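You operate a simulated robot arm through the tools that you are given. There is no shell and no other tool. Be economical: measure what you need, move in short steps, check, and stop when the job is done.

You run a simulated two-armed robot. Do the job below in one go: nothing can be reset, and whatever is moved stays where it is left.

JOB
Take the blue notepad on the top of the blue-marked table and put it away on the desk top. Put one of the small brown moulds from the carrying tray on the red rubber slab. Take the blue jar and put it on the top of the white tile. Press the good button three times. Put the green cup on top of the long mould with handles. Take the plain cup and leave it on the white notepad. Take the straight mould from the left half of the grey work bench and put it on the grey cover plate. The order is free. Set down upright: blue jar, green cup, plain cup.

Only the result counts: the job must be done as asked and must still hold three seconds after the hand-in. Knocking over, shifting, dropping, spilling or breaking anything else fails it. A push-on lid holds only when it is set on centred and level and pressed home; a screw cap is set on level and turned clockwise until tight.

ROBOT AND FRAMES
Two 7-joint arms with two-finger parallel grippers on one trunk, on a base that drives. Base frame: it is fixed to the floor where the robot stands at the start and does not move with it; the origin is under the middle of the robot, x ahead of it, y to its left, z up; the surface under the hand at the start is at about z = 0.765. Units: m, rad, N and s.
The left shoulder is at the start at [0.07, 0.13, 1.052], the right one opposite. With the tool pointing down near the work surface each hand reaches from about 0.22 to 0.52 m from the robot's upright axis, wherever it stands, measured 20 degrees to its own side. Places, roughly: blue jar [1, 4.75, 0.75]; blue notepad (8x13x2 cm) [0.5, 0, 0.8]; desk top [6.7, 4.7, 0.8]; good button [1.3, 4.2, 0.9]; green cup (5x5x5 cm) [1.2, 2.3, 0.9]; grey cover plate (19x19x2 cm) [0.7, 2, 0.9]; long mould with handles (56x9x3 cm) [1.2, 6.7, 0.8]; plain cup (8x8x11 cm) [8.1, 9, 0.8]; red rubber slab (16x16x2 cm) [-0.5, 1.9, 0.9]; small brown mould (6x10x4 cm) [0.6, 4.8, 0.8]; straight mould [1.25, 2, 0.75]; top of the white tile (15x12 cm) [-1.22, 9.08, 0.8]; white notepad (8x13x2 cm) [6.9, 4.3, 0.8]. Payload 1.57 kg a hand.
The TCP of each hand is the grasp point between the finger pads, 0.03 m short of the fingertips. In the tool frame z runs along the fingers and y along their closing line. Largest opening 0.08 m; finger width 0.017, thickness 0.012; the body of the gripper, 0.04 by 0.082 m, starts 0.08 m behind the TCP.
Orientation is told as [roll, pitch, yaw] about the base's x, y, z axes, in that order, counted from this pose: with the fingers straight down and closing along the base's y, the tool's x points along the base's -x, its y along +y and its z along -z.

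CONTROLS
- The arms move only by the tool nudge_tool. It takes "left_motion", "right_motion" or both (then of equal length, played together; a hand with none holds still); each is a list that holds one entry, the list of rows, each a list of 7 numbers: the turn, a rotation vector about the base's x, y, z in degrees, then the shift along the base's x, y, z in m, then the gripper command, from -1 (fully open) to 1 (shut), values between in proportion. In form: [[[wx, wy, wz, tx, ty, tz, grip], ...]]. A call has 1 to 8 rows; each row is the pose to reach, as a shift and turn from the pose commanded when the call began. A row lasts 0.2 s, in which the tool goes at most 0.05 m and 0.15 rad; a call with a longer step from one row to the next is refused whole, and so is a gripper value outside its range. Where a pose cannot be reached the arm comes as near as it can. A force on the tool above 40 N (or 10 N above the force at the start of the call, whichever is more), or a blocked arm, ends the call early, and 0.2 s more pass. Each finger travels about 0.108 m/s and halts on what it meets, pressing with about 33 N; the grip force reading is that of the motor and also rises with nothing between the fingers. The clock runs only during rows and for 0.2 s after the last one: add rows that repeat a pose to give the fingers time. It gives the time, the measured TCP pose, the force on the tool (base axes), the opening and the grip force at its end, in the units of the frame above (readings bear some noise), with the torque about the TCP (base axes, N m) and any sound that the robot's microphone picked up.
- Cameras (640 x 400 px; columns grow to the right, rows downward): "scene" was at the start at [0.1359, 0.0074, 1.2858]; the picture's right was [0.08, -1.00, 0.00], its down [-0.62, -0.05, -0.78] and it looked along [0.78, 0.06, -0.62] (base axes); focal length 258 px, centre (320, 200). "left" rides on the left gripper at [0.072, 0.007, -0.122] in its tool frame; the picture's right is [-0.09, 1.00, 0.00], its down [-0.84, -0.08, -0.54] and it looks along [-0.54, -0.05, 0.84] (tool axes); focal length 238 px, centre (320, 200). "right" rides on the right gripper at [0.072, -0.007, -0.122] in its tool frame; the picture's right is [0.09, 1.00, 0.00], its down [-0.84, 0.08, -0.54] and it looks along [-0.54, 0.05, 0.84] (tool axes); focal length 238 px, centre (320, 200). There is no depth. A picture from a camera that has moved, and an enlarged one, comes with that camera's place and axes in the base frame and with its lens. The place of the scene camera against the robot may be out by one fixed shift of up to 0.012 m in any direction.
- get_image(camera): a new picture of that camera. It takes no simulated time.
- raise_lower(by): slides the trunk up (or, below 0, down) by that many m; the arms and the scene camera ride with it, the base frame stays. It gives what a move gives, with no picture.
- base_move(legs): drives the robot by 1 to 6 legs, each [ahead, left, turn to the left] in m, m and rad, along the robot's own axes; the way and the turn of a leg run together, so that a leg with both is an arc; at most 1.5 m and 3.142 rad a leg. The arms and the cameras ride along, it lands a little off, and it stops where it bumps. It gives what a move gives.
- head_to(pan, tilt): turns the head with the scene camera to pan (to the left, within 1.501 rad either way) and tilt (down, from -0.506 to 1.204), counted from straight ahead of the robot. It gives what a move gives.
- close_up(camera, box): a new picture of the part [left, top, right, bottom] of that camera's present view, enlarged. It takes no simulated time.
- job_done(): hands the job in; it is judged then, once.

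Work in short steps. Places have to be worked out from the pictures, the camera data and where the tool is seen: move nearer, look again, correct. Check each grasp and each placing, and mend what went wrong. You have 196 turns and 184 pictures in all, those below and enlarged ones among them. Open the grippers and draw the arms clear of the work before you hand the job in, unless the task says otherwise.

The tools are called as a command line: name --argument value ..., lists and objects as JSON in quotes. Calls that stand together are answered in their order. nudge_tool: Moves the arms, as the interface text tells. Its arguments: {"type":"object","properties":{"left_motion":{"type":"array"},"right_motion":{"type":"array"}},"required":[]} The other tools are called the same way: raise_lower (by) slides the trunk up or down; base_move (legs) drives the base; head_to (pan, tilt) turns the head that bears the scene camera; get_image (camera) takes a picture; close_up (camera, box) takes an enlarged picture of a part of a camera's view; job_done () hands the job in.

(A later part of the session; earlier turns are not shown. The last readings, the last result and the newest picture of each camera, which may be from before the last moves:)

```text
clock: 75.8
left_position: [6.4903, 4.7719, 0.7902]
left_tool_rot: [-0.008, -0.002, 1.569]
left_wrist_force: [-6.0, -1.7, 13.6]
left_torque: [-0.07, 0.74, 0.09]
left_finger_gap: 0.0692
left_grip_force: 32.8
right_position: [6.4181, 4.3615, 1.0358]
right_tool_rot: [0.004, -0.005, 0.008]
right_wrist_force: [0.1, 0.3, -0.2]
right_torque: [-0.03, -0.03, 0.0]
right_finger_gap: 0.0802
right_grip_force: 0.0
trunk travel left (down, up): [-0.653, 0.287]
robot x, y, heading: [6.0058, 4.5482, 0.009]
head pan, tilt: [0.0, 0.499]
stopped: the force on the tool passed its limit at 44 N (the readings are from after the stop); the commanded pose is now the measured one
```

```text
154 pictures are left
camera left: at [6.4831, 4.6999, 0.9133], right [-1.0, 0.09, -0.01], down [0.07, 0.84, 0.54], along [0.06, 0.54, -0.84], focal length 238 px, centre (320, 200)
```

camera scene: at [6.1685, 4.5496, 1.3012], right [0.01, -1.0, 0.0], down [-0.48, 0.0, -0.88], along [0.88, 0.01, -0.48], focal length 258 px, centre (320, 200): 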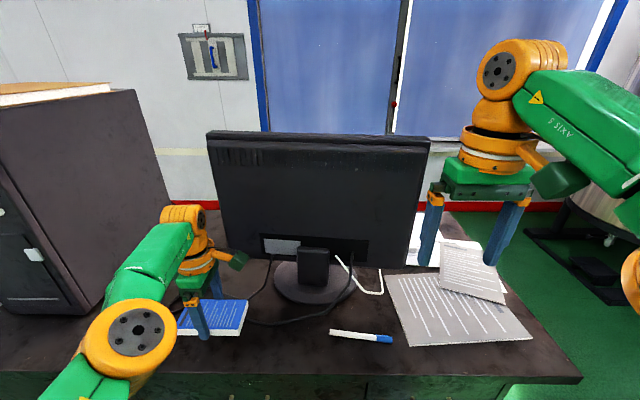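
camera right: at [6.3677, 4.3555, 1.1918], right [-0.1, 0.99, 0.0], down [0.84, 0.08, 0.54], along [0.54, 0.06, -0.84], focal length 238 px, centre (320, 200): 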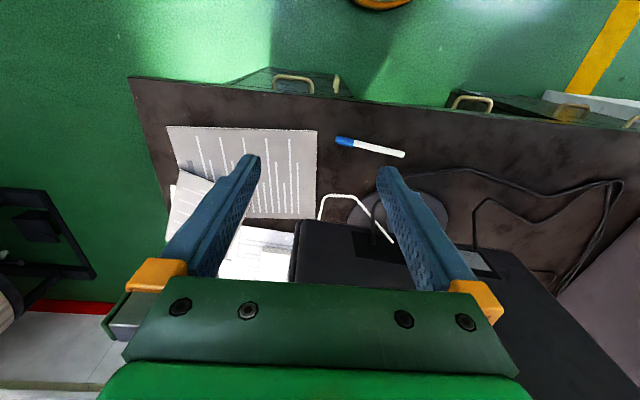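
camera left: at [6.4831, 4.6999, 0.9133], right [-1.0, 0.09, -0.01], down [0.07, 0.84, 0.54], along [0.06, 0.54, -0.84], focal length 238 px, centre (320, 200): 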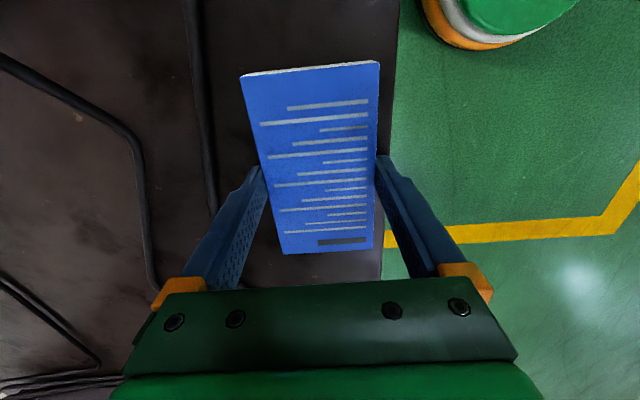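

Contact at TCP z≈0.793. I'll relieve the pressure, open a bit and rise.

raise_lower --by 0.001

nudge_tool --left_motion '[[[0, 0, 0, 0, 0, 0, -0.92], [0, 0, 0, 0, 0, 0, -0.92]]]'

raise_lower --by 0.1

get_image --camera "left"

```text
clock: 76.3
left_position: [6.4908, 4.7724, 0.7901]
left_tool_rot: [-0.006, -0.002, 1.569]
left_wrist_force: [-6.6, -3.8, 6.7]
left_torque: [-0.14, 0.52, 0.16]
left_finger_gap: 0.0692
left_grip_force: 33.1
right_position: [6.4173, 4.3596, 1.0368]
right_tool_rot: [0.002, -0.003, 0.008]
right_wrist_force: [-0.8, 0.6, -0.3]
right_torque: [-0.03, 0.0, 0.04]
right_finger_gap: 0.0802
right_grip_force: 0.0
trunk travel left (down, up): [-0.654, 0.286]
robot x, y, heading: [6.0039, 4.5473, 0.01]
head pan, tilt: [0.0, 0.499]
```

```text
clock: 76.9
left_position: [6.492, 4.7733, 0.79]
left_tool_rot: [-0.006, -0.004, 1.568]
left_wrist_force: [5.5, -1.4, 14.7]
left_torque: [-0.1, 0.53, 0.06]
left_finger_gap: 0.0731
left_grip_force: 0.1
right_position: [6.4198, 4.3597, 1.0369]
right_tool_rot: [0.001, -0.004, 0.009]
right_wrist_force: [-0.3, -0.1, 0.2]
right_torque: [0.0, -0.01, 0.0]
right_finger_gap: 0.0803
right_grip_force: 0.2
trunk travel left (down, up): [-0.654, 0.286]
robot x, y, heading: [6.0022, 4.5495, 0.007]
head pan, tilt: [0.0, 0.499]
```

```text
clock: 78.3
left_position: [6.4939, 4.7732, 0.8888]
left_tool_rot: [-0.002, -0.004, 1.569]
left_wrist_force: [0.9, 0.2, 0.0]
left_torque: [-0.02, -0.02, -0.03]
left_finger_gap: 0.0768
left_grip_force: 0.0
right_position: [6.4217, 4.363, 1.1368]
right_tool_rot: [0.0, -0.001, 0.008]
right_wrist_force: [-0.1, -0.1, -0.3]
right_torque: [-0.01, 0.0, 0.01]
right_finger_gap: 0.0799
right_grip_force: 0.1
trunk travel left (down, up): [-0.754, 0.186]
robot x, y, heading: [6.0068, 4.5482, 0.009]
head pan, tilt: [0.0, 0.499]
```

```text
153 pictures are left
camera left: at [6.4867, 4.7015, 1.0115], right [-1.0, 0.09, 0.0], down [0.08, 0.84, 0.54], along [0.05, 0.54, -0.84], focal length 238 px, centre (320, 200)
```

left: 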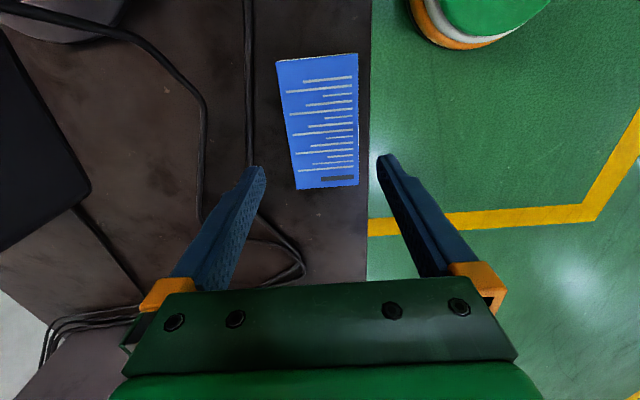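

The blue notepad is down. I'll retract the left arm and restore its yaw.

nudge_tool --left_motion '[[[0, 0, 0, 0, 0, 0.045, -1], [0, 0, -8, -0.02, 0, 0.085, -1], [0, 0, -16, -0.04, 0, 0.12, -1], [0, 0, -24, -0.07, 0, 0.15, -1], [0, 0, -32, -0.1, 0, 0.17, -1], [0, 0, -40, -0.12, 0, 0.18, -1], [0, 0, -48, -0.14, 0, 0.18, -1], [0, 0, -56, -0.15, 0, 0.18, -1]]]'

nudge_tool --left_motion '[[[0, 0, -8, 0, 0, 0, -1], [0, 0, -16, 0, 0, 0, -1], [0, 0, -24, 0, 0, 0, -1], [0, 0, -32, 0, 0, 0, -1], [0, 0, -33, 0, 0, 0, -1]]]'

base_move --legs '[[-0.5, 0, 0], [0, 0, 1.1]]'

head_to --pan 0 --tilt 0.25

get_image --camera "scene"

```text
clock: 80.1
left_position: [6.3421, 4.7667, 1.0687]
left_tool_rot: [0.0, -0.005, 0.594]
left_wrist_force: [-0.2, -1.0, -0.3]
left_torque: [0.07, -0.01, -0.01]
left_finger_gap: 0.0799
left_grip_force: 0.0
left hand out of reach, approached as far as the arm can: row 2, 3, 4, 5, 6
right_position: [6.4205, 4.3568, 1.1366]
right_tool_rot: [0.008, -0.001, 0.007]
right_wrist_force: [-0.3, -0.8, 0.1]
right_torque: [0.07, -0.03, 0.0]
right_finger_gap: 0.0799
right_grip_force: 0.1
trunk travel left (down, up): [-0.754, 0.186]
robot x, y, heading: [6.0106, 4.5466, 0.011]
head pan, tilt: [0.0, 0.499]
```

```text
clock: 81.3
left_position: [6.3432, 4.7728, 1.0674]
left_tool_rot: [-0.004, -0.003, 0.014]
left_wrist_force: [-0.5, -1.0, -0.5]
left_torque: [0.01, 0.0, 0.01]
left_finger_gap: 0.0799
left_grip_force: 0.0
right_position: [6.4216, 4.3611, 1.1354]
right_tool_rot: [0.002, 0.001, 0.009]
right_wrist_force: [-0.4, -0.5, 0.2]
right_torque: [-0.01, 0.01, 0.0]
right_finger_gap: 0.0797
right_grip_force: 0.1
trunk travel left (down, up): [-0.754, 0.186]
robot x, y, heading: [6.0091, 4.5483, 0.009]
head pan, tilt: [0.0, 0.499]
```

```text
clock: 87.0
left_position: [5.4572, 4.9497, 1.0681]
left_tool_rot: [-0.002, -0.001, 1.112]
left_wrist_force: [-0.3, 0.5, 0.0]
left_torque: [0.01, 0.02, 0.03]
left_finger_gap: 0.0801
left_grip_force: 0.0
right_position: [5.859, 4.8301, 1.1356]
right_tool_rot: [0.0, -0.001, 1.103]
right_wrist_force: [-0.3, 0.4, -0.2]
right_torque: [0.01, -0.02, 0.03]
right_finger_gap: 0.0801
right_grip_force: 0.1
trunk travel left (down, up): [-0.754, 0.186]
robot x, y, heading: [5.5045, 4.5435, 1.103]
head pan, tilt: [0.0, 0.499]
```

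```text
clock: 87.8
left_position: [5.4574, 4.9491, 1.0677]
left_tool_rot: [-0.005, -0.001, 1.113]
left_wrist_force: [-0.2, -0.5, -0.4]
left_torque: [0.0, 0.02, 0.0]
left_finger_gap: 0.0799
left_grip_force: 0.0
right_position: [5.8581, 4.8302, 1.1369]
right_tool_rot: [0.0, 0.001, 1.104]
right_wrist_force: [-0.9, 0.2, -0.5]
right_torque: [0.03, 0.04, 0.02]
right_finger_gap: 0.0799
right_grip_force: 0.1
trunk travel left (down, up): [-0.754, 0.186]
robot x, y, heading: [5.5032, 4.5461, 1.107]
head pan, tilt: [0.0, 0.25]
```

```text
152 pictures are left
camera scene: at [5.5686, 4.6743, 1.3893], right [0.89, -0.45, 0.0], down [-0.11, -0.22, -0.97], along [0.44, 0.87, -0.25], focal length 258 px, centre (320, 200)
```

scene: 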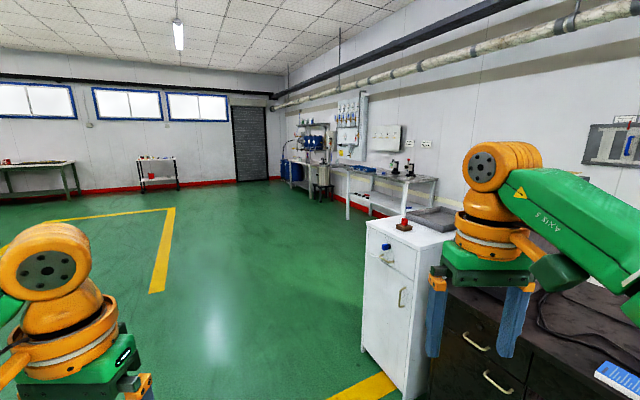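

I'll zoom in on the far bench where the plain cup should be.

close_up --camera "scene" --box '[270, 90, 450, 210]'

```text
3.33 times, centred on (360, 150) of scene
camera zoom: at [5.5686, 4.6743, 1.3893], right [0.89, -0.45, 0.0], down [-0.11, -0.22, -0.97], along [0.44, 0.87, -0.25], focal length 860 px, centre (187, 367)
```

zoom: 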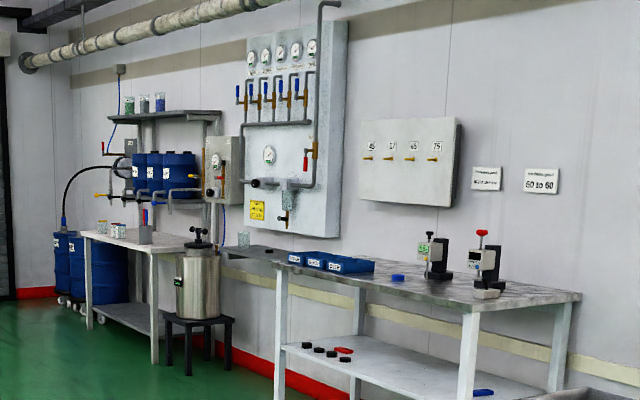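

I'll drive up to the far bench, keeping clear of the white cabinet.

base_move --legs '[[0, 0, 0.3], [1.5, 0, 0], [0, 0, -0.42], [1.5, 0, 0], [0.5, 0, 0], [0, 0, -0.5]]'

head_to --pan 0.2 --tilt 0.3

get_image --camera "scene"

```text
clock: 108.3
left_position: [7.1029, 7.9979, 1.0674]
left_tool_rot: [-0.006, 0.0, 0.456]
left_wrist_force: [0.4, 0.1, -0.4]
left_torque: [-0.03, -0.02, 0.02]
left_finger_gap: 0.0799
left_grip_force: 0.1
right_position: [7.3467, 7.6577, 1.1362]
right_tool_rot: [0.001, 0.0, 0.446]
right_wrist_force: [-0.7, 0.7, -0.3]
right_torque: [-0.02, 0.02, 0.02]
right_finger_gap: 0.0798
right_grip_force: 0.1
trunk travel left (down, up): [-0.754, 0.186]
robot x, y, heading: [6.8897, 7.6487, 0.444]
head pan, tilt: [0.0, 0.25]
```

```text
clock: 109.1
left_position: [7.1024, 7.9978, 1.0675]
left_tool_rot: [-0.008, -0.002, 0.454]
left_wrist_force: [-0.1, -1.0, 0.2]
left_torque: [-0.03, -0.03, 0.03]
left_finger_gap: 0.08
left_grip_force: 0.1
right_position: [7.3467, 7.658, 1.1367]
right_tool_rot: [-0.001, -0.001, 0.447]
right_wrist_force: [-1.1, -0.8, 0.4]
right_torque: [-0.01, 0.0, -0.03]
right_finger_gap: 0.0799
right_grip_force: 0.1
trunk travel left (down, up): [-0.754, 0.186]
robot x, y, heading: [6.8917, 7.6455, 0.447]
head pan, tilt: [0.201, 0.3]
```

```text
150 pictures are left
camera scene: at [7.0126, 7.7273, 1.3847], right [0.6, -0.8, 0.0], down [-0.24, -0.18, -0.96], along [0.76, 0.58, -0.3], focal length 258 px, centre (320, 200)
```

scene: 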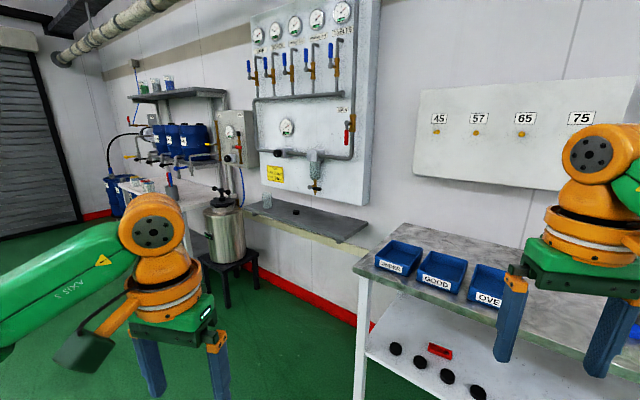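

close_up --camera "scene" --box '[190, 160, 390, 285]'

```text
3.20 times, centred on (290, 222) of scene
camera zoom: at [7.0126, 7.7273, 1.3847], right [0.6, -0.8, 0.0], down [-0.24, -0.18, -0.96], along [0.76, 0.58, -0.3], focal length 826 px, centre (416, 128)
```

zoom: 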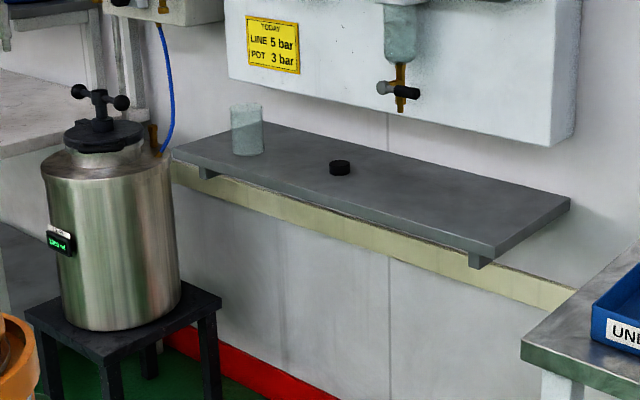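

The plain cup is the clear glass on the wall shelf near [8.14, 9.04], next to a pot on a stool. I'll drive nearer.

base_move --legs '[[0.9, 0.62, 0]]'

head_to --pan 0.2 --tilt 0.6

get_image --camera "scene"

```text
clock: 114.7
left_position: [7.665, 8.9299, 1.0682]
left_tool_rot: [-0.005, -0.001, 0.437]
left_wrist_force: [-0.6, 0.3, -0.1]
left_torque: [0.02, -0.01, 0.01]
left_finger_gap: 0.08
left_grip_force: 0.1
right_position: [7.9038, 8.5867, 1.1348]
right_tool_rot: [0.0, -0.002, 0.429]
right_wrist_force: [0.0, 0.1, 0.5]
right_torque: [0.01, -0.02, 0.02]
right_finger_gap: 0.0801
right_grip_force: 0.1
trunk travel left (down, up): [-0.754, 0.186]
robot x, y, heading: [7.4486, 8.5854, 0.432]
head pan, tilt: [0.201, 0.3]
```

```text
clock: 115.5
left_position: [7.6659, 8.9313, 1.0681]
left_tool_rot: [-0.004, 0.0, 0.437]
left_wrist_force: [-1.3, -0.6, -0.3]
left_torque: [0.01, 0.03, -0.01]
left_finger_gap: 0.0798
left_grip_force: 0.1
right_position: [7.9048, 8.5878, 1.1361]
right_tool_rot: [0.001, 0.001, 0.429]
right_wrist_force: [-0.6, -0.4, 0.1]
right_torque: [0.0, -0.02, 0.01]
right_finger_gap: 0.08
right_grip_force: 0.0
trunk travel left (down, up): [-0.754, 0.186]
robot x, y, heading: [7.4487, 8.5847, 0.429]
head pan, tilt: [0.201, 0.6]
```

```text
148 pictures are left
camera scene: at [7.567, 8.6595, 1.3572], right [0.59, -0.81, 0.0], down [-0.46, -0.33, -0.83], along [0.67, 0.49, -0.56], focal length 258 px, centre (320, 200)
```

scene: 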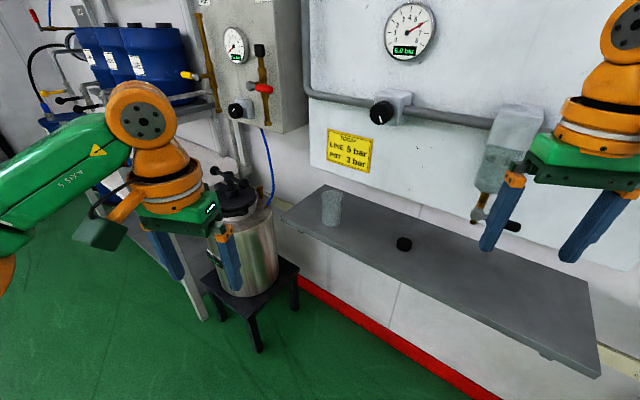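

The cup's base is about [8.13, 9.03, 0.81]; the wall box above it starts near x≈8.175, z≈0.95. I'll use the left hand tilted 35° forward, so I drive about 0.29 m ahead first.

base_move --legs '[[0.28, 0, 0.02]]'

get_image --camera "scene"

get_image --camera "left"

```text
clock: 117.2
left_position: [7.8735, 9.0353, 1.0686]
left_tool_rot: [-0.005, -0.002, 0.455]
left_wrist_force: [0.5, 0.0, 0.2]
left_torque: [0.0, -0.01, 0.03]
left_finger_gap: 0.0802
left_grip_force: 0.1
right_position: [8.1139, 8.6943, 1.1366]
right_tool_rot: [-0.003, 0.019, 0.437]
right_wrist_force: [-1.5, 0.2, 1.3]
right_torque: [0.01, -0.14, -0.05]
right_finger_gap: 0.0794
right_grip_force: 0.1
trunk travel left (down, up): [-0.754, 0.186]
robot x, y, heading: [7.6668, 8.6852, 0.445]
head pan, tilt: [0.201, 0.6]
stopped in leg 1: the force on the tool passed its limit at 122 N (the readings are from after the stop); the commanded pose is now the measured one
```

```text
147 pictures are left
camera scene: at [7.779, 8.7624, 1.3573], right [0.6, -0.8, 0.0], down [-0.45, -0.34, -0.83], along [0.66, 0.5, -0.56], focal length 258 px, centre (320, 200)
```

scene: 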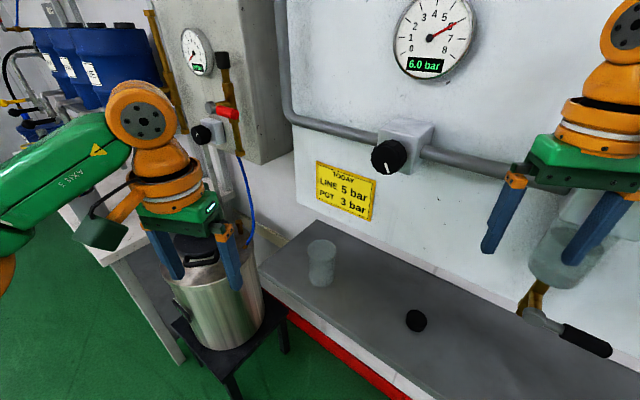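

```text
146 pictures are left
camera left: at [7.8051, 9.01, 1.1911], right [-0.35, 0.93, 0.0], down [0.78, 0.3, 0.54], along [0.51, 0.19, -0.84], focal length 238 px, centre (320, 200)
```

left: 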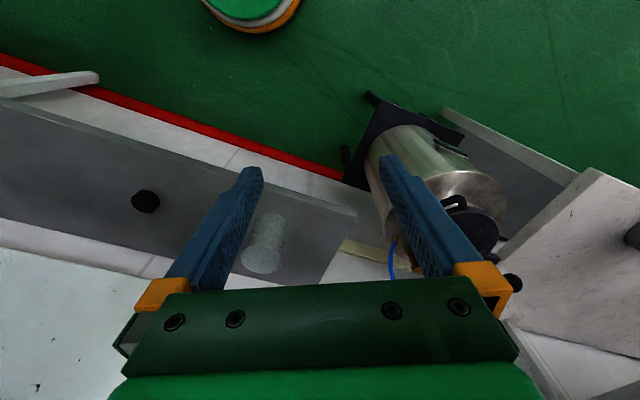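

The right hand touched the wall fitting. I'll back off slightly and retract the right hand.

base_move --legs '[[-0.08, 0, 0]]'

nudge_tool --right_motion '[[[0, 0, 0, -0.04, -0.02, 0, -1], [0, 0, 0, -0.08, -0.04, 0, -1], [0, 0, 0, -0.12, -0.06, 0, -1], [0, 0, 0, -0.16, -0.08, 0, -1], [0, 0, 0, -0.19, -0.09, 0, -1]]]'

get_image --camera "scene"

```text
clock: 118.0
left_position: [7.8667, 9.0312, 1.0677]
left_tool_rot: [-0.005, 0.0, 0.454]
left_wrist_force: [0.0, -0.1, -0.3]
left_torque: [-0.02, 0.0, 0.02]
left_finger_gap: 0.0799
left_grip_force: 0.0
right_position: [8.1083, 8.6913, 1.1368]
right_tool_rot: [-0.003, 0.013, 0.436]
right_wrist_force: [-0.4, 1.1, 0.0]
right_torque: [0.0, 0.05, 0.0]
right_finger_gap: 0.0799
right_grip_force: 0.0
trunk travel left (down, up): [-0.754, 0.186]
robot x, y, heading: [7.655, 8.6798, 0.448]
head pan, tilt: [0.201, 0.6]
stopped in leg 1: the force on the tool passed its limit at 61 N (the readings are from after the stop); the commanded pose is now the measured one
```

```text
clock: 119.2
left_position: [7.8642, 9.031, 1.069]
left_tool_rot: [-0.006, -0.005, 0.453]
left_wrist_force: [-1.0, -0.3, 0.1]
left_torque: [-0.03, -0.02, -0.03]
left_finger_gap: 0.08
left_grip_force: 0.1
right_position: [7.9177, 8.6013, 1.1369]
right_tool_rot: [-0.002, 0.009, 0.434]
right_wrist_force: [0.6, 0.0, -0.5]
right_torque: [-0.03, -0.02, -0.01]
right_finger_gap: 0.08
right_grip_force: 0.0
trunk travel left (down, up): [-0.754, 0.186]
robot x, y, heading: [7.6528, 8.6807, 0.454]
head pan, tilt: [0.201, 0.6]
```

```text
145 pictures are left
camera scene: at [7.7692, 8.7573, 1.3573], right [0.6, -0.8, 0.0], down [-0.45, -0.34, -0.83], along [0.66, 0.5, -0.56], focal length 258 px, centre (320, 200)
```

scene: 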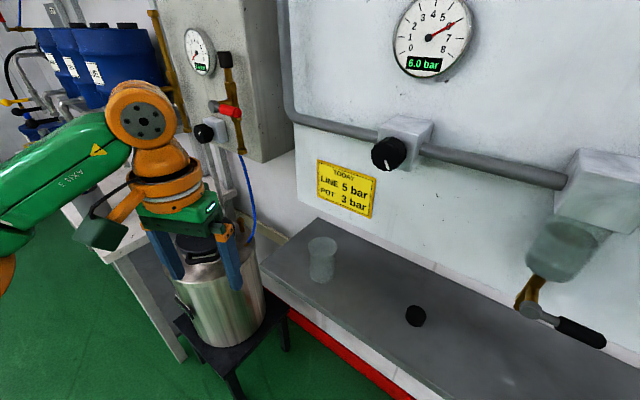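

The cup axis is [8.133, 9.028], from 0.81 to 0.92. I'll move ahead 5 cm, then tilt the left hand 35° toward the cup, staying behind it.

base_move --legs '[[0.05, 0, 0]]'

nudge_tool --left_motion '[[[3.5, -6, 1.7, 0, -0.01, 0, -1], [7, -12, 3.4, 0.01, -0.03, 0, -1], [10.6, -18.2, 5, 0.02, -0.05, -0.02, -1], [14, -24.2, 6.7, 0.03, -0.07, -0.04, -1], [17.7, -30.35, 8.4, 0.04, -0.07, -0.06, -1], [17.7, -30.35, 8.4, 0.05, -0.07, -0.08, -1]]]'

get_image --camera "left"

get_image --camera "scene"

```text
clock: 120.1
left_position: [7.9041, 9.049, 1.07]
left_tool_rot: [-0.005, -0.008, 0.457]
left_wrist_force: [-1.0, 0.0, 0.5]
left_torque: [0.02, -0.07, -0.03]
left_finger_gap: 0.0802
left_grip_force: 0.1
right_position: [7.959, 8.6204, 1.1391]
right_tool_rot: [-0.001, 0.003, 0.437]
right_wrist_force: [-0.8, 0.5, 0.5]
right_torque: [0.0, -0.02, 0.02]
right_finger_gap: 0.0799
right_grip_force: 0.1
trunk travel left (down, up): [-0.754, 0.186]
robot x, y, heading: [7.6977, 8.7003, 0.447]
head pan, tilt: [0.201, 0.6]
```

```text
clock: 121.5
left_position: [7.9595, 8.983, 0.9868]
left_tool_rot: [-0.009, -0.615, 0.609]
left_wrist_force: [0.2, -0.6, 0.7]
left_torque: [-0.02, -0.01, 0.0]
left_finger_gap: 0.0801
left_grip_force: 0.0
right_position: [7.965, 8.6231, 1.1373]
right_tool_rot: [-0.003, 0.011, 0.436]
right_wrist_force: [0.7, 0.3, -0.9]
right_torque: [-0.03, -0.03, -0.01]
right_finger_gap: 0.0801
right_grip_force: 0.1
trunk travel left (down, up): [-0.754, 0.186]
robot x, y, heading: [7.7044, 8.7035, 0.45]
head pan, tilt: [0.201, 0.6]
```

```text
144 pictures are left
camera left: at [7.8483, 8.9151, 1.0461], right [-0.5, 0.86, 0.05], down [0.34, 0.15, 0.93], along [0.79, 0.48, -0.37], focal length 238 px, centre (320, 200)
```

left: 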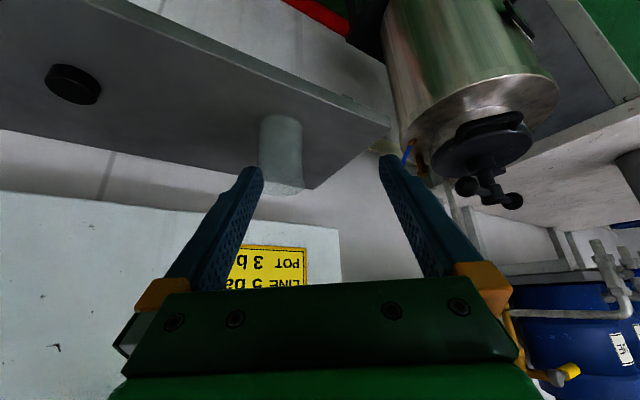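

```text
143 pictures are left
camera scene: at [7.8157, 8.7797, 1.3571], right [0.61, -0.8, 0.0], down [-0.45, -0.34, -0.82], along [0.66, 0.5, -0.57], focal length 258 px, centre (320, 200)
```

scene: 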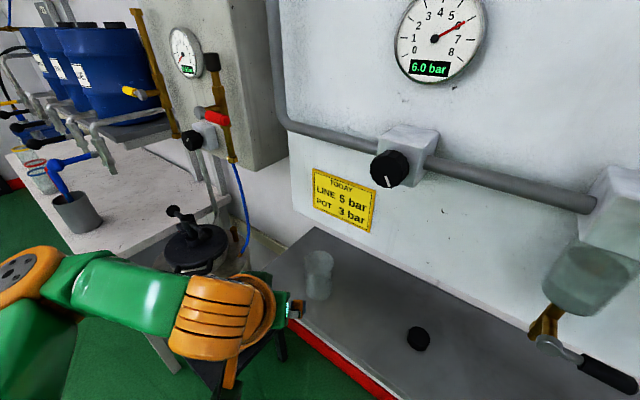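

Refined cup axis: [8.133, 9.024], base 0.80. Next I move to the pre-grasp point along the tool axis.

nudge_tool --left_motion '[[[0, 0, 0, 0.04, 0, -0.01, -1], [0, 0, 0, 0.08, -0.001, -0.02, -1], [0, 0, 0, 0.112, -0.002, -0.026, -1], [0, 0, 0, 0.112, -0.002, -0.026, -1]]]'

get_image --camera "left"

get_image --camera "scene"

```text
clock: 122.5
left_position: [8.0656, 8.9782, 0.9627]
left_tool_rot: [-0.007, -0.618, 0.608]
left_wrist_force: [-0.7, -0.7, -1.4]
left_torque: [-0.03, 0.0, -0.01]
left_finger_gap: 0.0798
left_grip_force: 0.1
right_position: [7.9636, 8.6232, 1.1371]
right_tool_rot: [-0.002, 0.009, 0.436]
right_wrist_force: [0.7, -0.5, 0.2]
right_torque: [-0.02, 0.01, -0.03]
right_finger_gap: 0.08
right_grip_force: 0.0
trunk travel left (down, up): [-0.754, 0.186]
robot x, y, heading: [7.6994, 8.7038, 0.447]
head pan, tilt: [0.201, 0.6]
```

```text
142 pictures are left
camera left: at [7.9563, 8.9109, 1.021], right [-0.5, 0.86, 0.05], down [0.35, 0.15, 0.93], along [0.79, 0.48, -0.37], focal length 238 px, centre (320, 200)
```

left: 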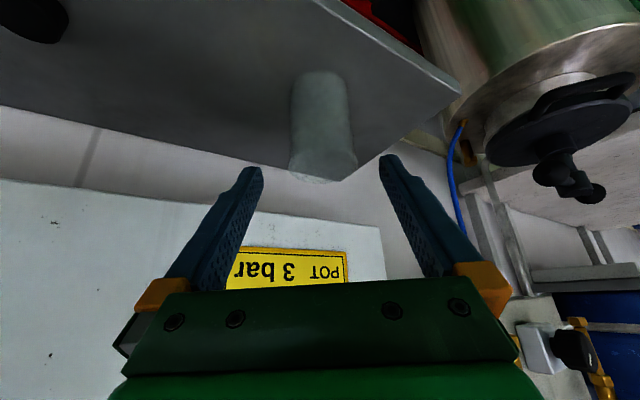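

```text
141 pictures are left
camera scene: at [7.8144, 8.7792, 1.3572], right [0.61, -0.8, 0.0], down [-0.45, -0.34, -0.83], along [0.66, 0.5, -0.56], focal length 258 px, centre (320, 200)
```

scene: 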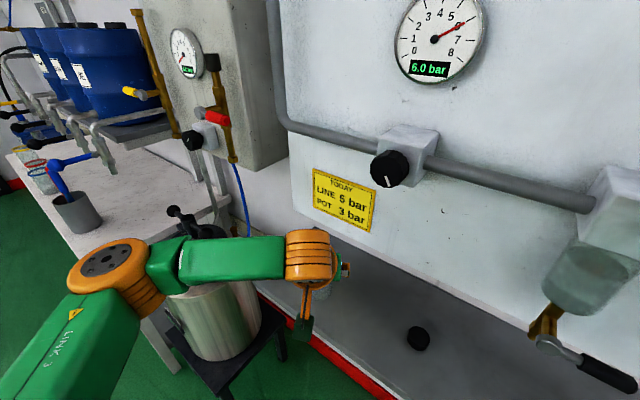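

The cup is centred on the tool axis. I'll advance along it in two parts.

nudge_tool --left_motion '[[[0, 0, 0, 0.02, 0.014, -0.032, -1], [0, 0, 0, 0.035, 0.024, -0.057, -1], [0, 0, 0, 0.045, 0.031, -0.074, -1], [0, 0, 0, 0.045, 0.031, -0.074, -1]]]'

get_image --camera "left"

```text
clock: 123.5
left_position: [8.1145, 9.01, 0.8887]
left_tool_rot: [-0.008, -0.615, 0.609]
left_wrist_force: [-0.9, -0.4, 0.8]
left_torque: [-0.01, 0.01, 0.04]
left_finger_gap: 0.0799
left_grip_force: 0.2
right_position: [7.9622, 8.6222, 1.1381]
right_tool_rot: [-0.003, 0.007, 0.435]
right_wrist_force: [0.1, 0.2, -0.3]
right_torque: [-0.02, 0.0, 0.0]
right_finger_gap: 0.08
right_grip_force: 0.1
trunk travel left (down, up): [-0.754, 0.186]
robot x, y, heading: [7.6987, 8.6996, 0.45]
head pan, tilt: [0.201, 0.6]
```

```text
140 pictures are left
camera left: at [8.0036, 8.9419, 0.9481], right [-0.5, 0.86, 0.05], down [0.35, 0.15, 0.93], along [0.79, 0.48, -0.37], focal length 238 px, centre (320, 200)
```

left: 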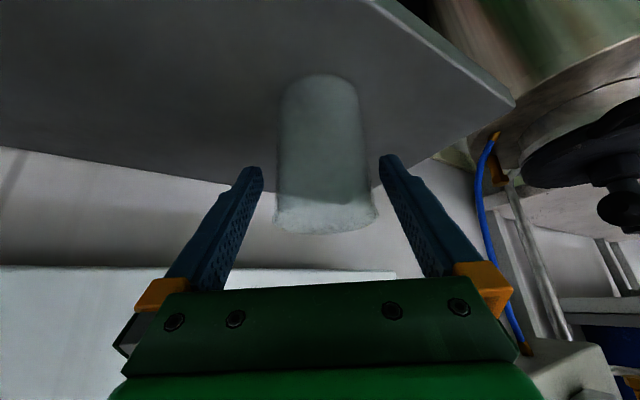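

nudge_tool --left_motion '[[[0, 0, 0, 0.01, 0.008, -0.018, -1], [0, 0, 0, 0.019, 0.015, -0.034, -1], [0, 0, 0, 0.019, 0.015, -0.034, -1]]]'

get_image --camera "left"

```text
clock: 124.3
left_position: [8.1338, 9.022, 0.8582]
left_tool_rot: [-0.008, -0.615, 0.606]
left_wrist_force: [0.0, -0.1, 0.7]
left_torque: [-0.02, 0.01, 0.0]
left_finger_gap: 0.08
left_grip_force: 0.0
right_position: [7.9632, 8.6227, 1.1371]
right_tool_rot: [-0.004, 0.009, 0.436]
right_wrist_force: [-0.6, 0.7, 0.0]
right_torque: [0.03, 0.02, 0.02]
right_finger_gap: 0.08
right_grip_force: 0.0
trunk travel left (down, up): [-0.754, 0.186]
robot x, y, heading: [7.6996, 8.7027, 0.445]
head pan, tilt: [0.201, 0.6]
```

```text
139 pictures are left
camera left: at [8.0241, 8.9557, 0.917], right [-0.5, 0.86, 0.05], down [0.35, 0.15, 0.93], along [0.79, 0.48, -0.37], focal length 238 px, centre (320, 200)
```

left: 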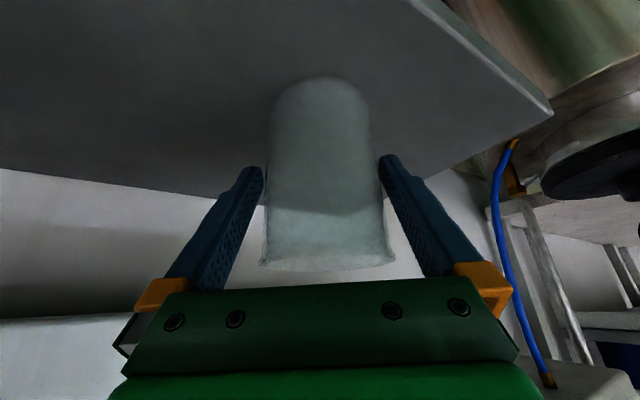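

The cup is between the fingers. I'll close and lift.

nudge_tool --left_motion '[[[0, 0, 0, 0, 0, 0, 0.3], [0, 0, 0, 0, 0, 0, 0.6], [0, 0, 0, 0, 0, 0, 0.6], [0, 0, 0, 0, 0, 0.02, 0.6], [0, 0, 0, 0, 0, 0.04, 0.6]]]'

get_image --camera "left"

```text
clock: 125.5
left_position: [8.135, 9.0275, 0.8959]
left_tool_rot: [-0.008, -0.613, 0.606]
left_wrist_force: [-0.1, -0.1, 0.4]
left_torque: [0.02, -0.03, 0.0]
left_finger_gap: 0.0685
left_grip_force: 33.3
right_position: [7.964, 8.6224, 1.1377]
right_tool_rot: [-0.002, 0.007, 0.436]
right_wrist_force: [0.9, 1.0, -0.3]
right_torque: [-0.01, -0.01, 0.0]
right_finger_gap: 0.0801
right_grip_force: 0.1
trunk travel left (down, up): [-0.754, 0.186]
robot x, y, heading: [7.6994, 8.7061, 0.448]
head pan, tilt: [0.201, 0.6]
```

```text
138 pictures are left
camera left: at [8.0242, 8.9589, 0.9553], right [-0.5, 0.86, 0.05], down [0.35, 0.15, 0.93], along [0.79, 0.48, -0.38], focal length 238 px, centre (320, 200)
```

left: 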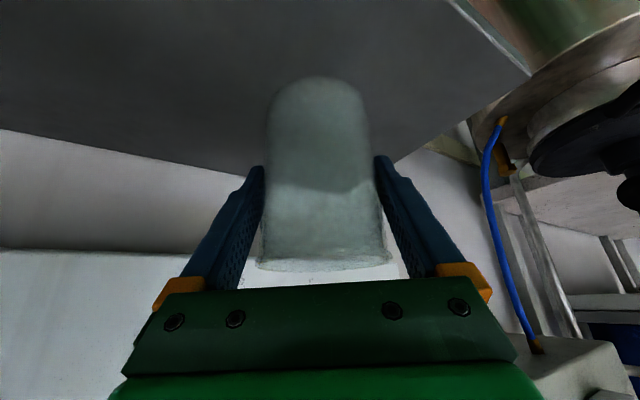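

The cup is gripped (68.5 mm). I'll back straight out, turn and drive back toward the desk.

base_move --legs '[[-0.9, 0, 0], [0, 0, -2.51], [1.4, 0, 0], [1.2, 0, 0]]'

get_image --camera "left"

```text
clock: 148.2
left_position: [5.3909, 5.5954, 0.8953]
left_tool_rot: [-0.006, -0.614, -1.974]
left_wrist_force: [0.3, -0.4, -0.4]
left_torque: [0.04, 0.01, 0.01]
left_finger_gap: 0.0678
left_grip_force: 32.7
right_position: [5.3213, 6.0283, 1.1377]
right_tool_rot: [-0.002, 0.011, -2.143]
right_wrist_force: [-0.7, 0.1, 0.4]
right_torque: [0.03, -0.04, 0.01]
right_finger_gap: 0.0799
right_grip_force: 0.0
trunk travel left (down, up): [-0.754, 0.186]
robot x, y, heading: [5.5867, 6.104, -2.131]
head pan, tilt: [0.201, 0.6]
```

```text
137 pictures are left
camera left: at [5.4488, 5.7107, 0.9552], right [0.89, -0.46, 0.05], down [-0.21, -0.31, 0.93], along [-0.41, -0.83, -0.37], focal length 238 px, centre (320, 200)
```

left: 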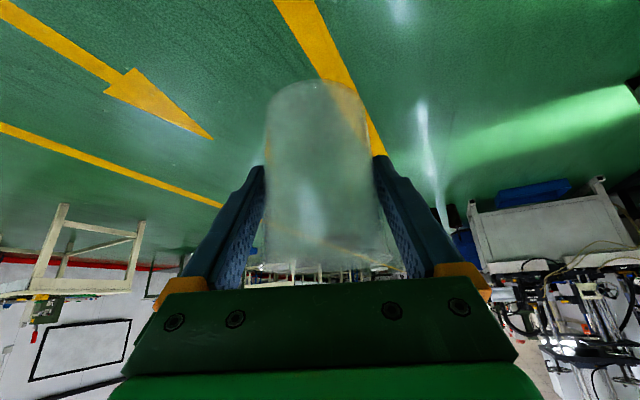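

Now I'll turn to face north (+y), back down to y≈3.3, and look before strafing to the desk's south side.

base_move --legs '[[0, 0, -2.58], [-1.4, 0, 0], [-1.4, 0, 0]]'

head_to --pan -0.9 --tilt 0.45

get_image --camera "scene"

```text
clock: 168.1
left_position: [5.4115, 3.8159, 0.8968]
left_tool_rot: [-0.007, -0.615, 1.667]
left_wrist_force: [-0.4, 0.1, -0.4]
left_torque: [-0.01, -0.02, -0.01]
left_finger_gap: 0.0677
left_grip_force: 33.0
right_position: [5.6803, 3.4679, 1.1372]
right_tool_rot: [-0.001, 0.009, 1.497]
right_wrist_force: [-0.1, -0.1, 0.5]
right_torque: [0.01, -0.03, -0.01]
right_finger_gap: 0.0802
right_grip_force: 0.0
trunk travel left (down, up): [-0.754, 0.186]
robot x, y, heading: [5.4795, 3.2757, 1.509]
head pan, tilt: [0.201, 0.6]
```

```text
clock: 169.4
left_position: [5.4118, 3.8147, 0.8959]
left_tool_rot: [-0.008, -0.612, 1.666]
left_wrist_force: [0.2, 0.1, -0.1]
left_torque: [0.0, 0.0, 0.02]
left_finger_gap: 0.0675
left_grip_force: 33.2
right_position: [5.68, 3.4674, 1.1377]
right_tool_rot: [-0.002, 0.01, 1.496]
right_wrist_force: [-0.9, 0.8, 0.3]
right_torque: [-0.02, 0.0, -0.02]
right_finger_gap: 0.0803
right_grip_force: 0.0
trunk travel left (down, up): [-0.754, 0.186]
robot x, y, heading: [5.4799, 3.2771, 1.504]
head pan, tilt: [-0.901, 0.45]
```

```text
136 pictures are left
camera scene: at [5.5592, 3.38, 1.3707], right [0.57, -0.82, 0.0], down [-0.36, -0.25, -0.9], along [0.74, 0.51, -0.44], focal length 258 px, centre (320, 200)
```

scene: 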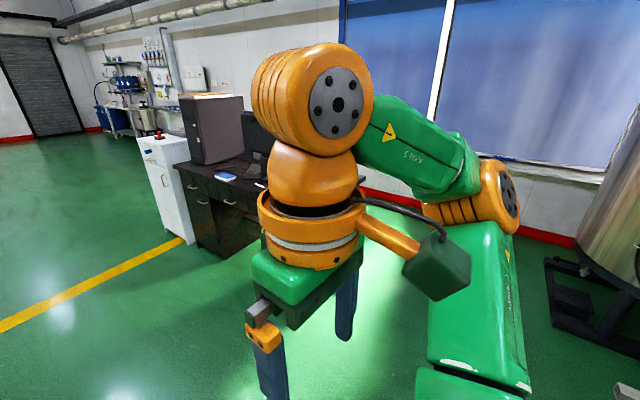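

The way is clear. I'll strafe right along the south side of the desk.

base_move --legs '[[0, 0, 0.067], [0, -1.15, 0]]'

head_to --pan 0 --tilt 0.5

get_image --camera "scene"

```text
clock: 175.7
left_position: [6.529, 3.8076, 0.8956]
left_tool_rot: [-0.006, -0.615, 1.721]
left_wrist_force: [0.1, -0.7, 0.4]
left_torque: [0.01, -0.01, -0.01]
left_finger_gap: 0.0673
left_grip_force: 32.7
right_position: [6.8153, 3.4755, 1.137]
right_tool_rot: [-0.003, 0.011, 1.548]
right_wrist_force: [-0.2, -0.8, -0.6]
right_torque: [0.0, 0.0, 0.02]
right_finger_gap: 0.0798
right_grip_force: 0.1
trunk travel left (down, up): [-0.754, 0.186]
robot x, y, heading: [6.6278, 3.2747, 1.563]
head pan, tilt: [-0.901, 0.45]
```

```text
clock: 176.9
left_position: [6.5298, 3.8082, 0.8963]
left_tool_rot: [-0.007, -0.614, 1.719]
left_wrist_force: [0.5, 0.7, 0.1]
left_torque: [0.01, -0.04, 0.01]
left_finger_gap: 0.0672
left_grip_force: 32.8
right_position: [6.8148, 3.4741, 1.1383]
right_tool_rot: [-0.002, 0.011, 1.548]
right_wrist_force: [-0.3, 0.2, -0.1]
right_torque: [-0.01, -0.01, -0.02]
right_finger_gap: 0.08
right_grip_force: 0.1
trunk travel left (down, up): [-0.754, 0.186]
robot x, y, heading: [6.6268, 3.2758, 1.558]
head pan, tilt: [0.0, 0.499]
```

```text
135 pictures are left
camera scene: at [6.6281, 3.4158, 1.3663], right [1.0, -0.01, 0.0], down [-0.01, -0.48, -0.88], along [0.01, 0.88, -0.48], focal length 258 px, centre (320, 200)
```

scene: 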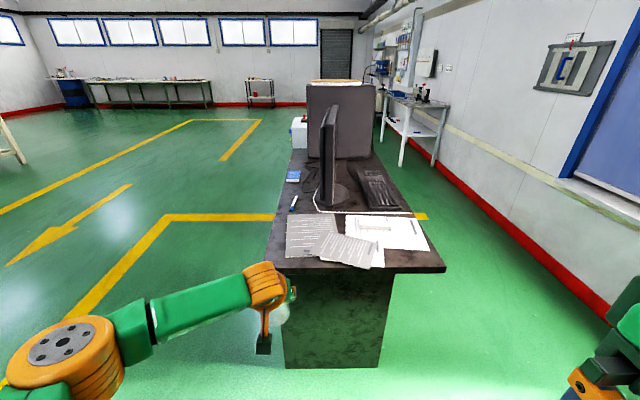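

close_up --camera "scene" --box '[260, 180, 460, 305]'

```text
3.20 times, centred on (360, 242) of scene
camera zoom: at [6.6281, 3.4158, 1.3663], right [1.0, -0.01, 0.0], down [-0.01, -0.48, -0.88], along [0.01, 0.88, -0.48], focal length 826 px, centre (192, 64)
```

zoom: 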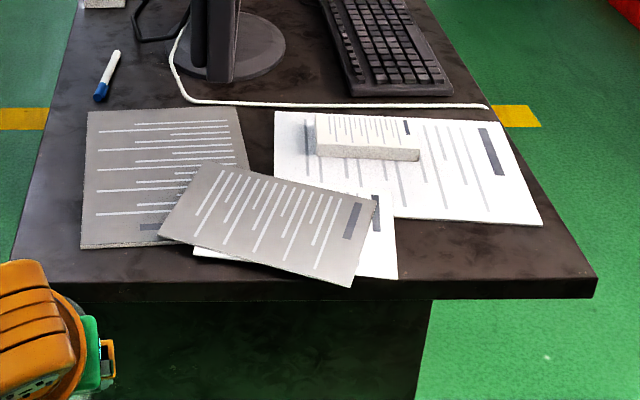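

The white notepad's centre is about [6.858, 4.305], its top near z 0.782. I'll approach with the base, stopping slightly short.

base_move --legs '[[0.0, -0.33, 0.01], [0.4, 0, 0]]'

get_image --camera "scene"

get_image --camera "left"

```text
clock: 181.2
left_position: [6.8365, 4.2053, 0.8969]
left_tool_rot: [-0.007, -0.616, 1.747]
left_wrist_force: [0.5, 0.3, -0.4]
left_torque: [0.01, -0.01, -0.02]
left_finger_gap: 0.0672
left_grip_force: 32.8
right_position: [7.1317, 3.8808, 1.1375]
right_tool_rot: [-0.002, 0.008, 1.574]
right_wrist_force: [0.3, -0.4, 0.0]
right_torque: [0.02, 0.01, 0.05]
right_finger_gap: 0.08
right_grip_force: 0.0
trunk travel left (down, up): [-0.754, 0.186]
robot x, y, heading: [6.9487, 3.6752, 1.581]
head pan, tilt: [0.0, 0.499]
```

```text
133 pictures are left
camera scene: at [6.9453, 3.8162, 1.3664], right [1.0, 0.02, 0.0], down [0.01, -0.48, -0.88], along [-0.01, 0.88, -0.48], focal length 258 px, centre (320, 200)
```

scene: 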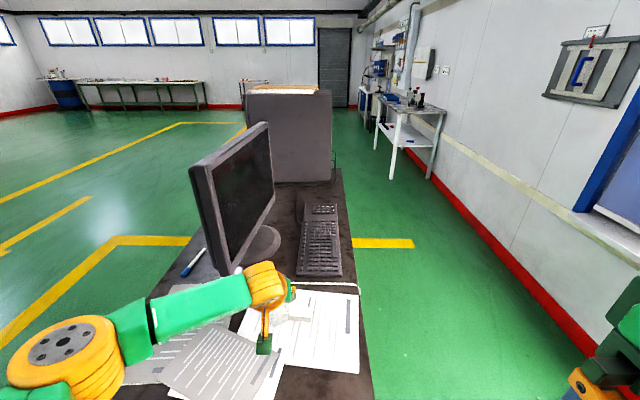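

```text
132 pictures are left
camera left: at [6.8514, 4.0772, 0.9556], right [-0.99, -0.1, 0.05], down [0.01, 0.38, 0.93], along [-0.11, 0.92, -0.37], focal length 238 px, centre (320, 200)
```

left: 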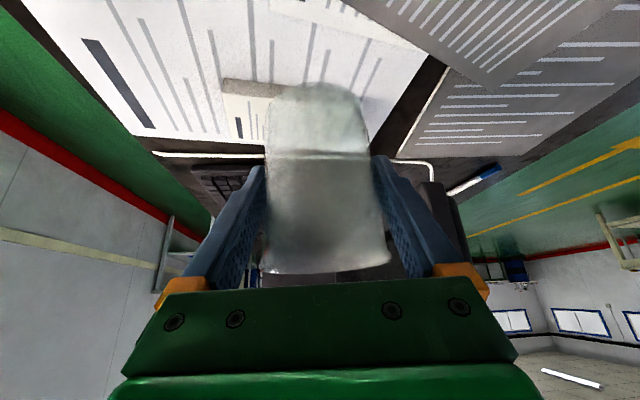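

From the hand camera the notepad's centre is about [6.855, 4.29]. I'll drive ahead another 6 cm.

base_move --legs '[[0.065, -0.015, 0]]'

get_image --camera "left"

head_to --pan 0.1 --tilt 0.9

get_image --camera "scene"

```text
clock: 182.2
left_position: [6.8507, 4.2695, 0.897]
left_tool_rot: [-0.01, -0.62, 1.746]
left_wrist_force: [0.6, -0.2, -0.1]
left_torque: [0.0, 0.0, -0.02]
left_finger_gap: 0.0672
left_grip_force: 32.5
right_position: [7.1449, 3.9434, 1.1392]
right_tool_rot: [-0.002, 0.003, 1.574]
right_wrist_force: [0.2, -0.2, -0.4]
right_torque: [0.04, 0.01, -0.03]
right_finger_gap: 0.0798
right_grip_force: 0.2
trunk travel left (down, up): [-0.754, 0.186]
robot x, y, heading: [6.9633, 3.7395, 1.585]
head pan, tilt: [0.0, 0.499]
```

```text
131 pictures are left
camera left: at [6.8649, 4.1401, 0.9568], right [-0.99, -0.1, 0.05], down [0.01, 0.37, 0.93], along [-0.11, 0.92, -0.37], focal length 238 px, centre (320, 200)
```

left: 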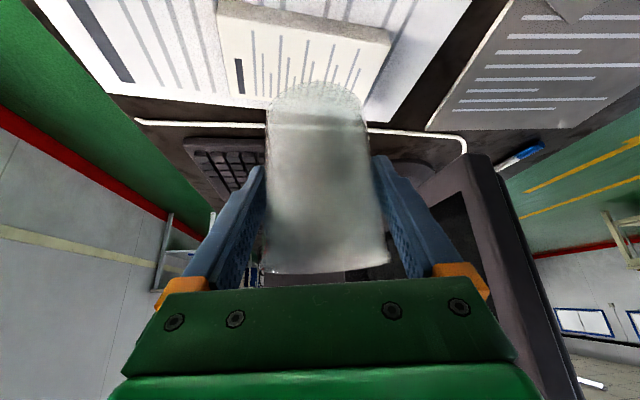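

```text
clock: 183.0
left_position: [6.8508, 4.2722, 0.8943]
left_tool_rot: [-0.008, -0.613, 1.745]
left_wrist_force: [0.9, -0.4, -0.3]
left_torque: [-0.02, 0.0, 0.02]
left_finger_gap: 0.0671
left_grip_force: 33.2
right_position: [7.1448, 3.9475, 1.1361]
right_tool_rot: [-0.003, 0.011, 1.575]
right_wrist_force: [0.4, 0.3, -0.3]
right_torque: [0.01, -0.02, -0.01]
right_finger_gap: 0.0799
right_grip_force: 0.0
trunk travel left (down, up): [-0.754, 0.186]
robot x, y, heading: [6.9603, 3.7401, 1.586]
head pan, tilt: [0.099, 0.901]
```

```text
130 pictures are left
camera scene: at [6.9523, 3.8679, 1.3324], right [0.99, 0.12, 0.0], down [0.09, -0.78, -0.62], along [-0.07, 0.62, -0.78], focal length 258 px, centre (320, 200)
```

scene: 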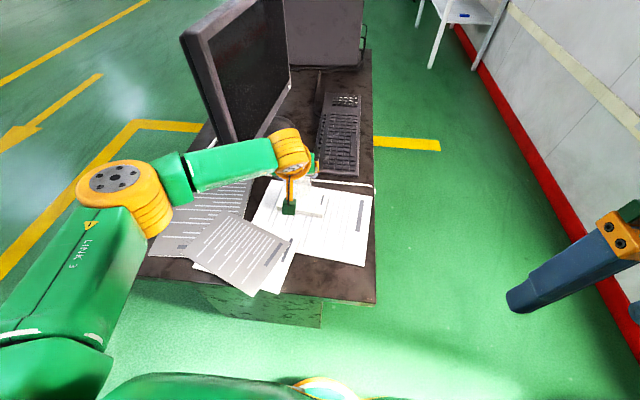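

The notepad's centre is [6.851, 4.292]; the cup needs to go about 2.5 cm farther. I'll move over it and lower partway.

nudge_tool --left_motion '[[[0, 0, 0, 0, 0.013, 0, 1], [0, 0, 0, 0, 0.025, -0.01, 1], [0, 0, 0, 0, 0.025, -0.03, 1], [0, 0, 0, 0, 0.025, -0.04, 1], [0, 0, 0, 0, 0.025, -0.04, 1]]]'

get_image --camera "left"

close_up --camera "scene" --box '[220, 110, 400, 230]'

```text
clock: 184.2
left_position: [6.8519, 4.297, 0.8555]
left_tool_rot: [-0.008, -0.613, 1.746]
left_wrist_force: [-0.1, -0.3, 0.6]
left_torque: [0.01, -0.01, -0.02]
left_finger_gap: 0.067
left_grip_force: 33.0
right_position: [7.1454, 3.9485, 1.1372]
right_tool_rot: [-0.003, 0.011, 1.574]
right_wrist_force: [-0.3, -0.5, 0.3]
right_torque: [-0.01, -0.02, 0.0]
right_finger_gap: 0.08
right_grip_force: 0.2
trunk travel left (down, up): [-0.754, 0.186]
robot x, y, heading: [6.9619, 3.7403, 1.581]
head pan, tilt: [0.099, 0.901]
```

```text
129 pictures are left
camera left: at [6.8659, 4.1689, 0.9159], right [-0.99, -0.1, 0.05], down [0.01, 0.38, 0.93], along [-0.11, 0.92, -0.38], focal length 238 px, centre (320, 200)
```

left: 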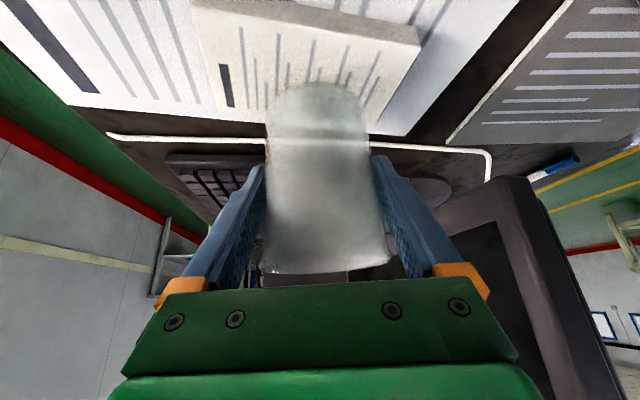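

```text
3.33 times, centred on (310, 170) of scene
camera zoom: at [6.9522, 3.8671, 1.3324], right [0.99, 0.12, 0.0], down [0.09, -0.78, -0.62], along [-0.07, 0.62, -0.78], focal length 860 px, centre (353, 300)
```

zoom: 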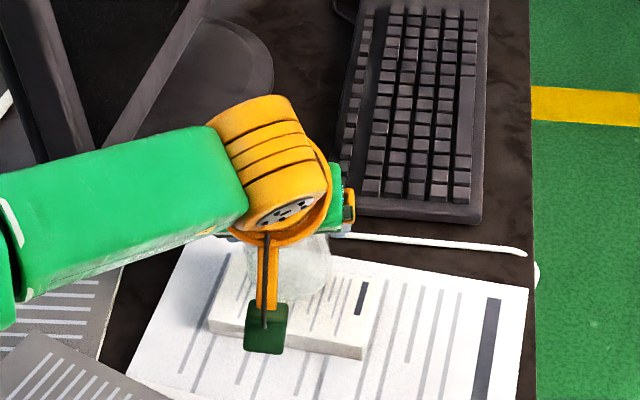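

The cup axis is about 1 cm past the notepad's centre, so I'll shift back 8 mm and lower gently.

nudge_tool --left_motion '[[[0, 0, 0, 0, -0.008, 0, 1], [0, 0, 0, 0, -0.008, -0.01, 1], [0, 0, 0, 0, -0.008, -0.01, 1]]]'

raise_lower --by -0.004

get_image --camera "left"

```text
clock: 185.0
left_position: [6.8505, 4.2899, 0.8471]
left_tool_rot: [-0.008, -0.615, 1.744]
left_wrist_force: [0.2, 0.0, -0.3]
left_torque: [0.0, -0.02, -0.02]
left_finger_gap: 0.0673
left_grip_force: 32.7
right_position: [7.1451, 3.9465, 1.1364]
right_tool_rot: [-0.003, 0.011, 1.574]
right_wrist_force: [0.6, 1.3, 0.1]
right_torque: [0.03, 0.0, 0.0]
right_finger_gap: 0.0801
right_grip_force: 0.1
trunk travel left (down, up): [-0.754, 0.186]
robot x, y, heading: [6.96, 3.7395, 1.588]
head pan, tilt: [0.099, 0.901]
```

```text
clock: 185.6
left_position: [6.8505, 4.2905, 0.8432]
left_tool_rot: [-0.007, -0.615, 1.746]
left_wrist_force: [0.4, -0.8, 0.5]
left_torque: [0.0, 0.0, -0.02]
left_finger_gap: 0.067
left_grip_force: 33.3
right_position: [7.1441, 3.9472, 1.1335]
right_tool_rot: [0.0, 0.012, 1.574]
right_wrist_force: [-0.4, -0.4, -0.1]
right_torque: [0.01, 0.04, 0.01]
right_finger_gap: 0.0801
right_grip_force: 0.0
trunk travel left (down, up): [-0.75, 0.19]
robot x, y, heading: [6.9621, 3.7392, 1.584]
head pan, tilt: [0.099, 0.901]
```

```text
127 pictures are left
camera left: at [6.8649, 4.1616, 0.9027], right [-0.99, -0.1, 0.05], down [0.01, 0.38, 0.93], along [-0.11, 0.92, -0.38], focal length 238 px, centre (320, 200)
```

left: 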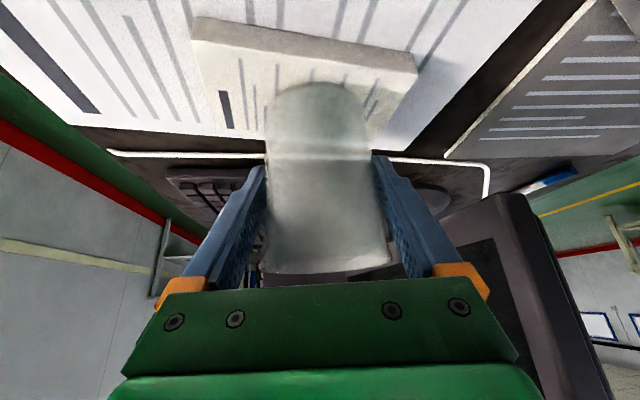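

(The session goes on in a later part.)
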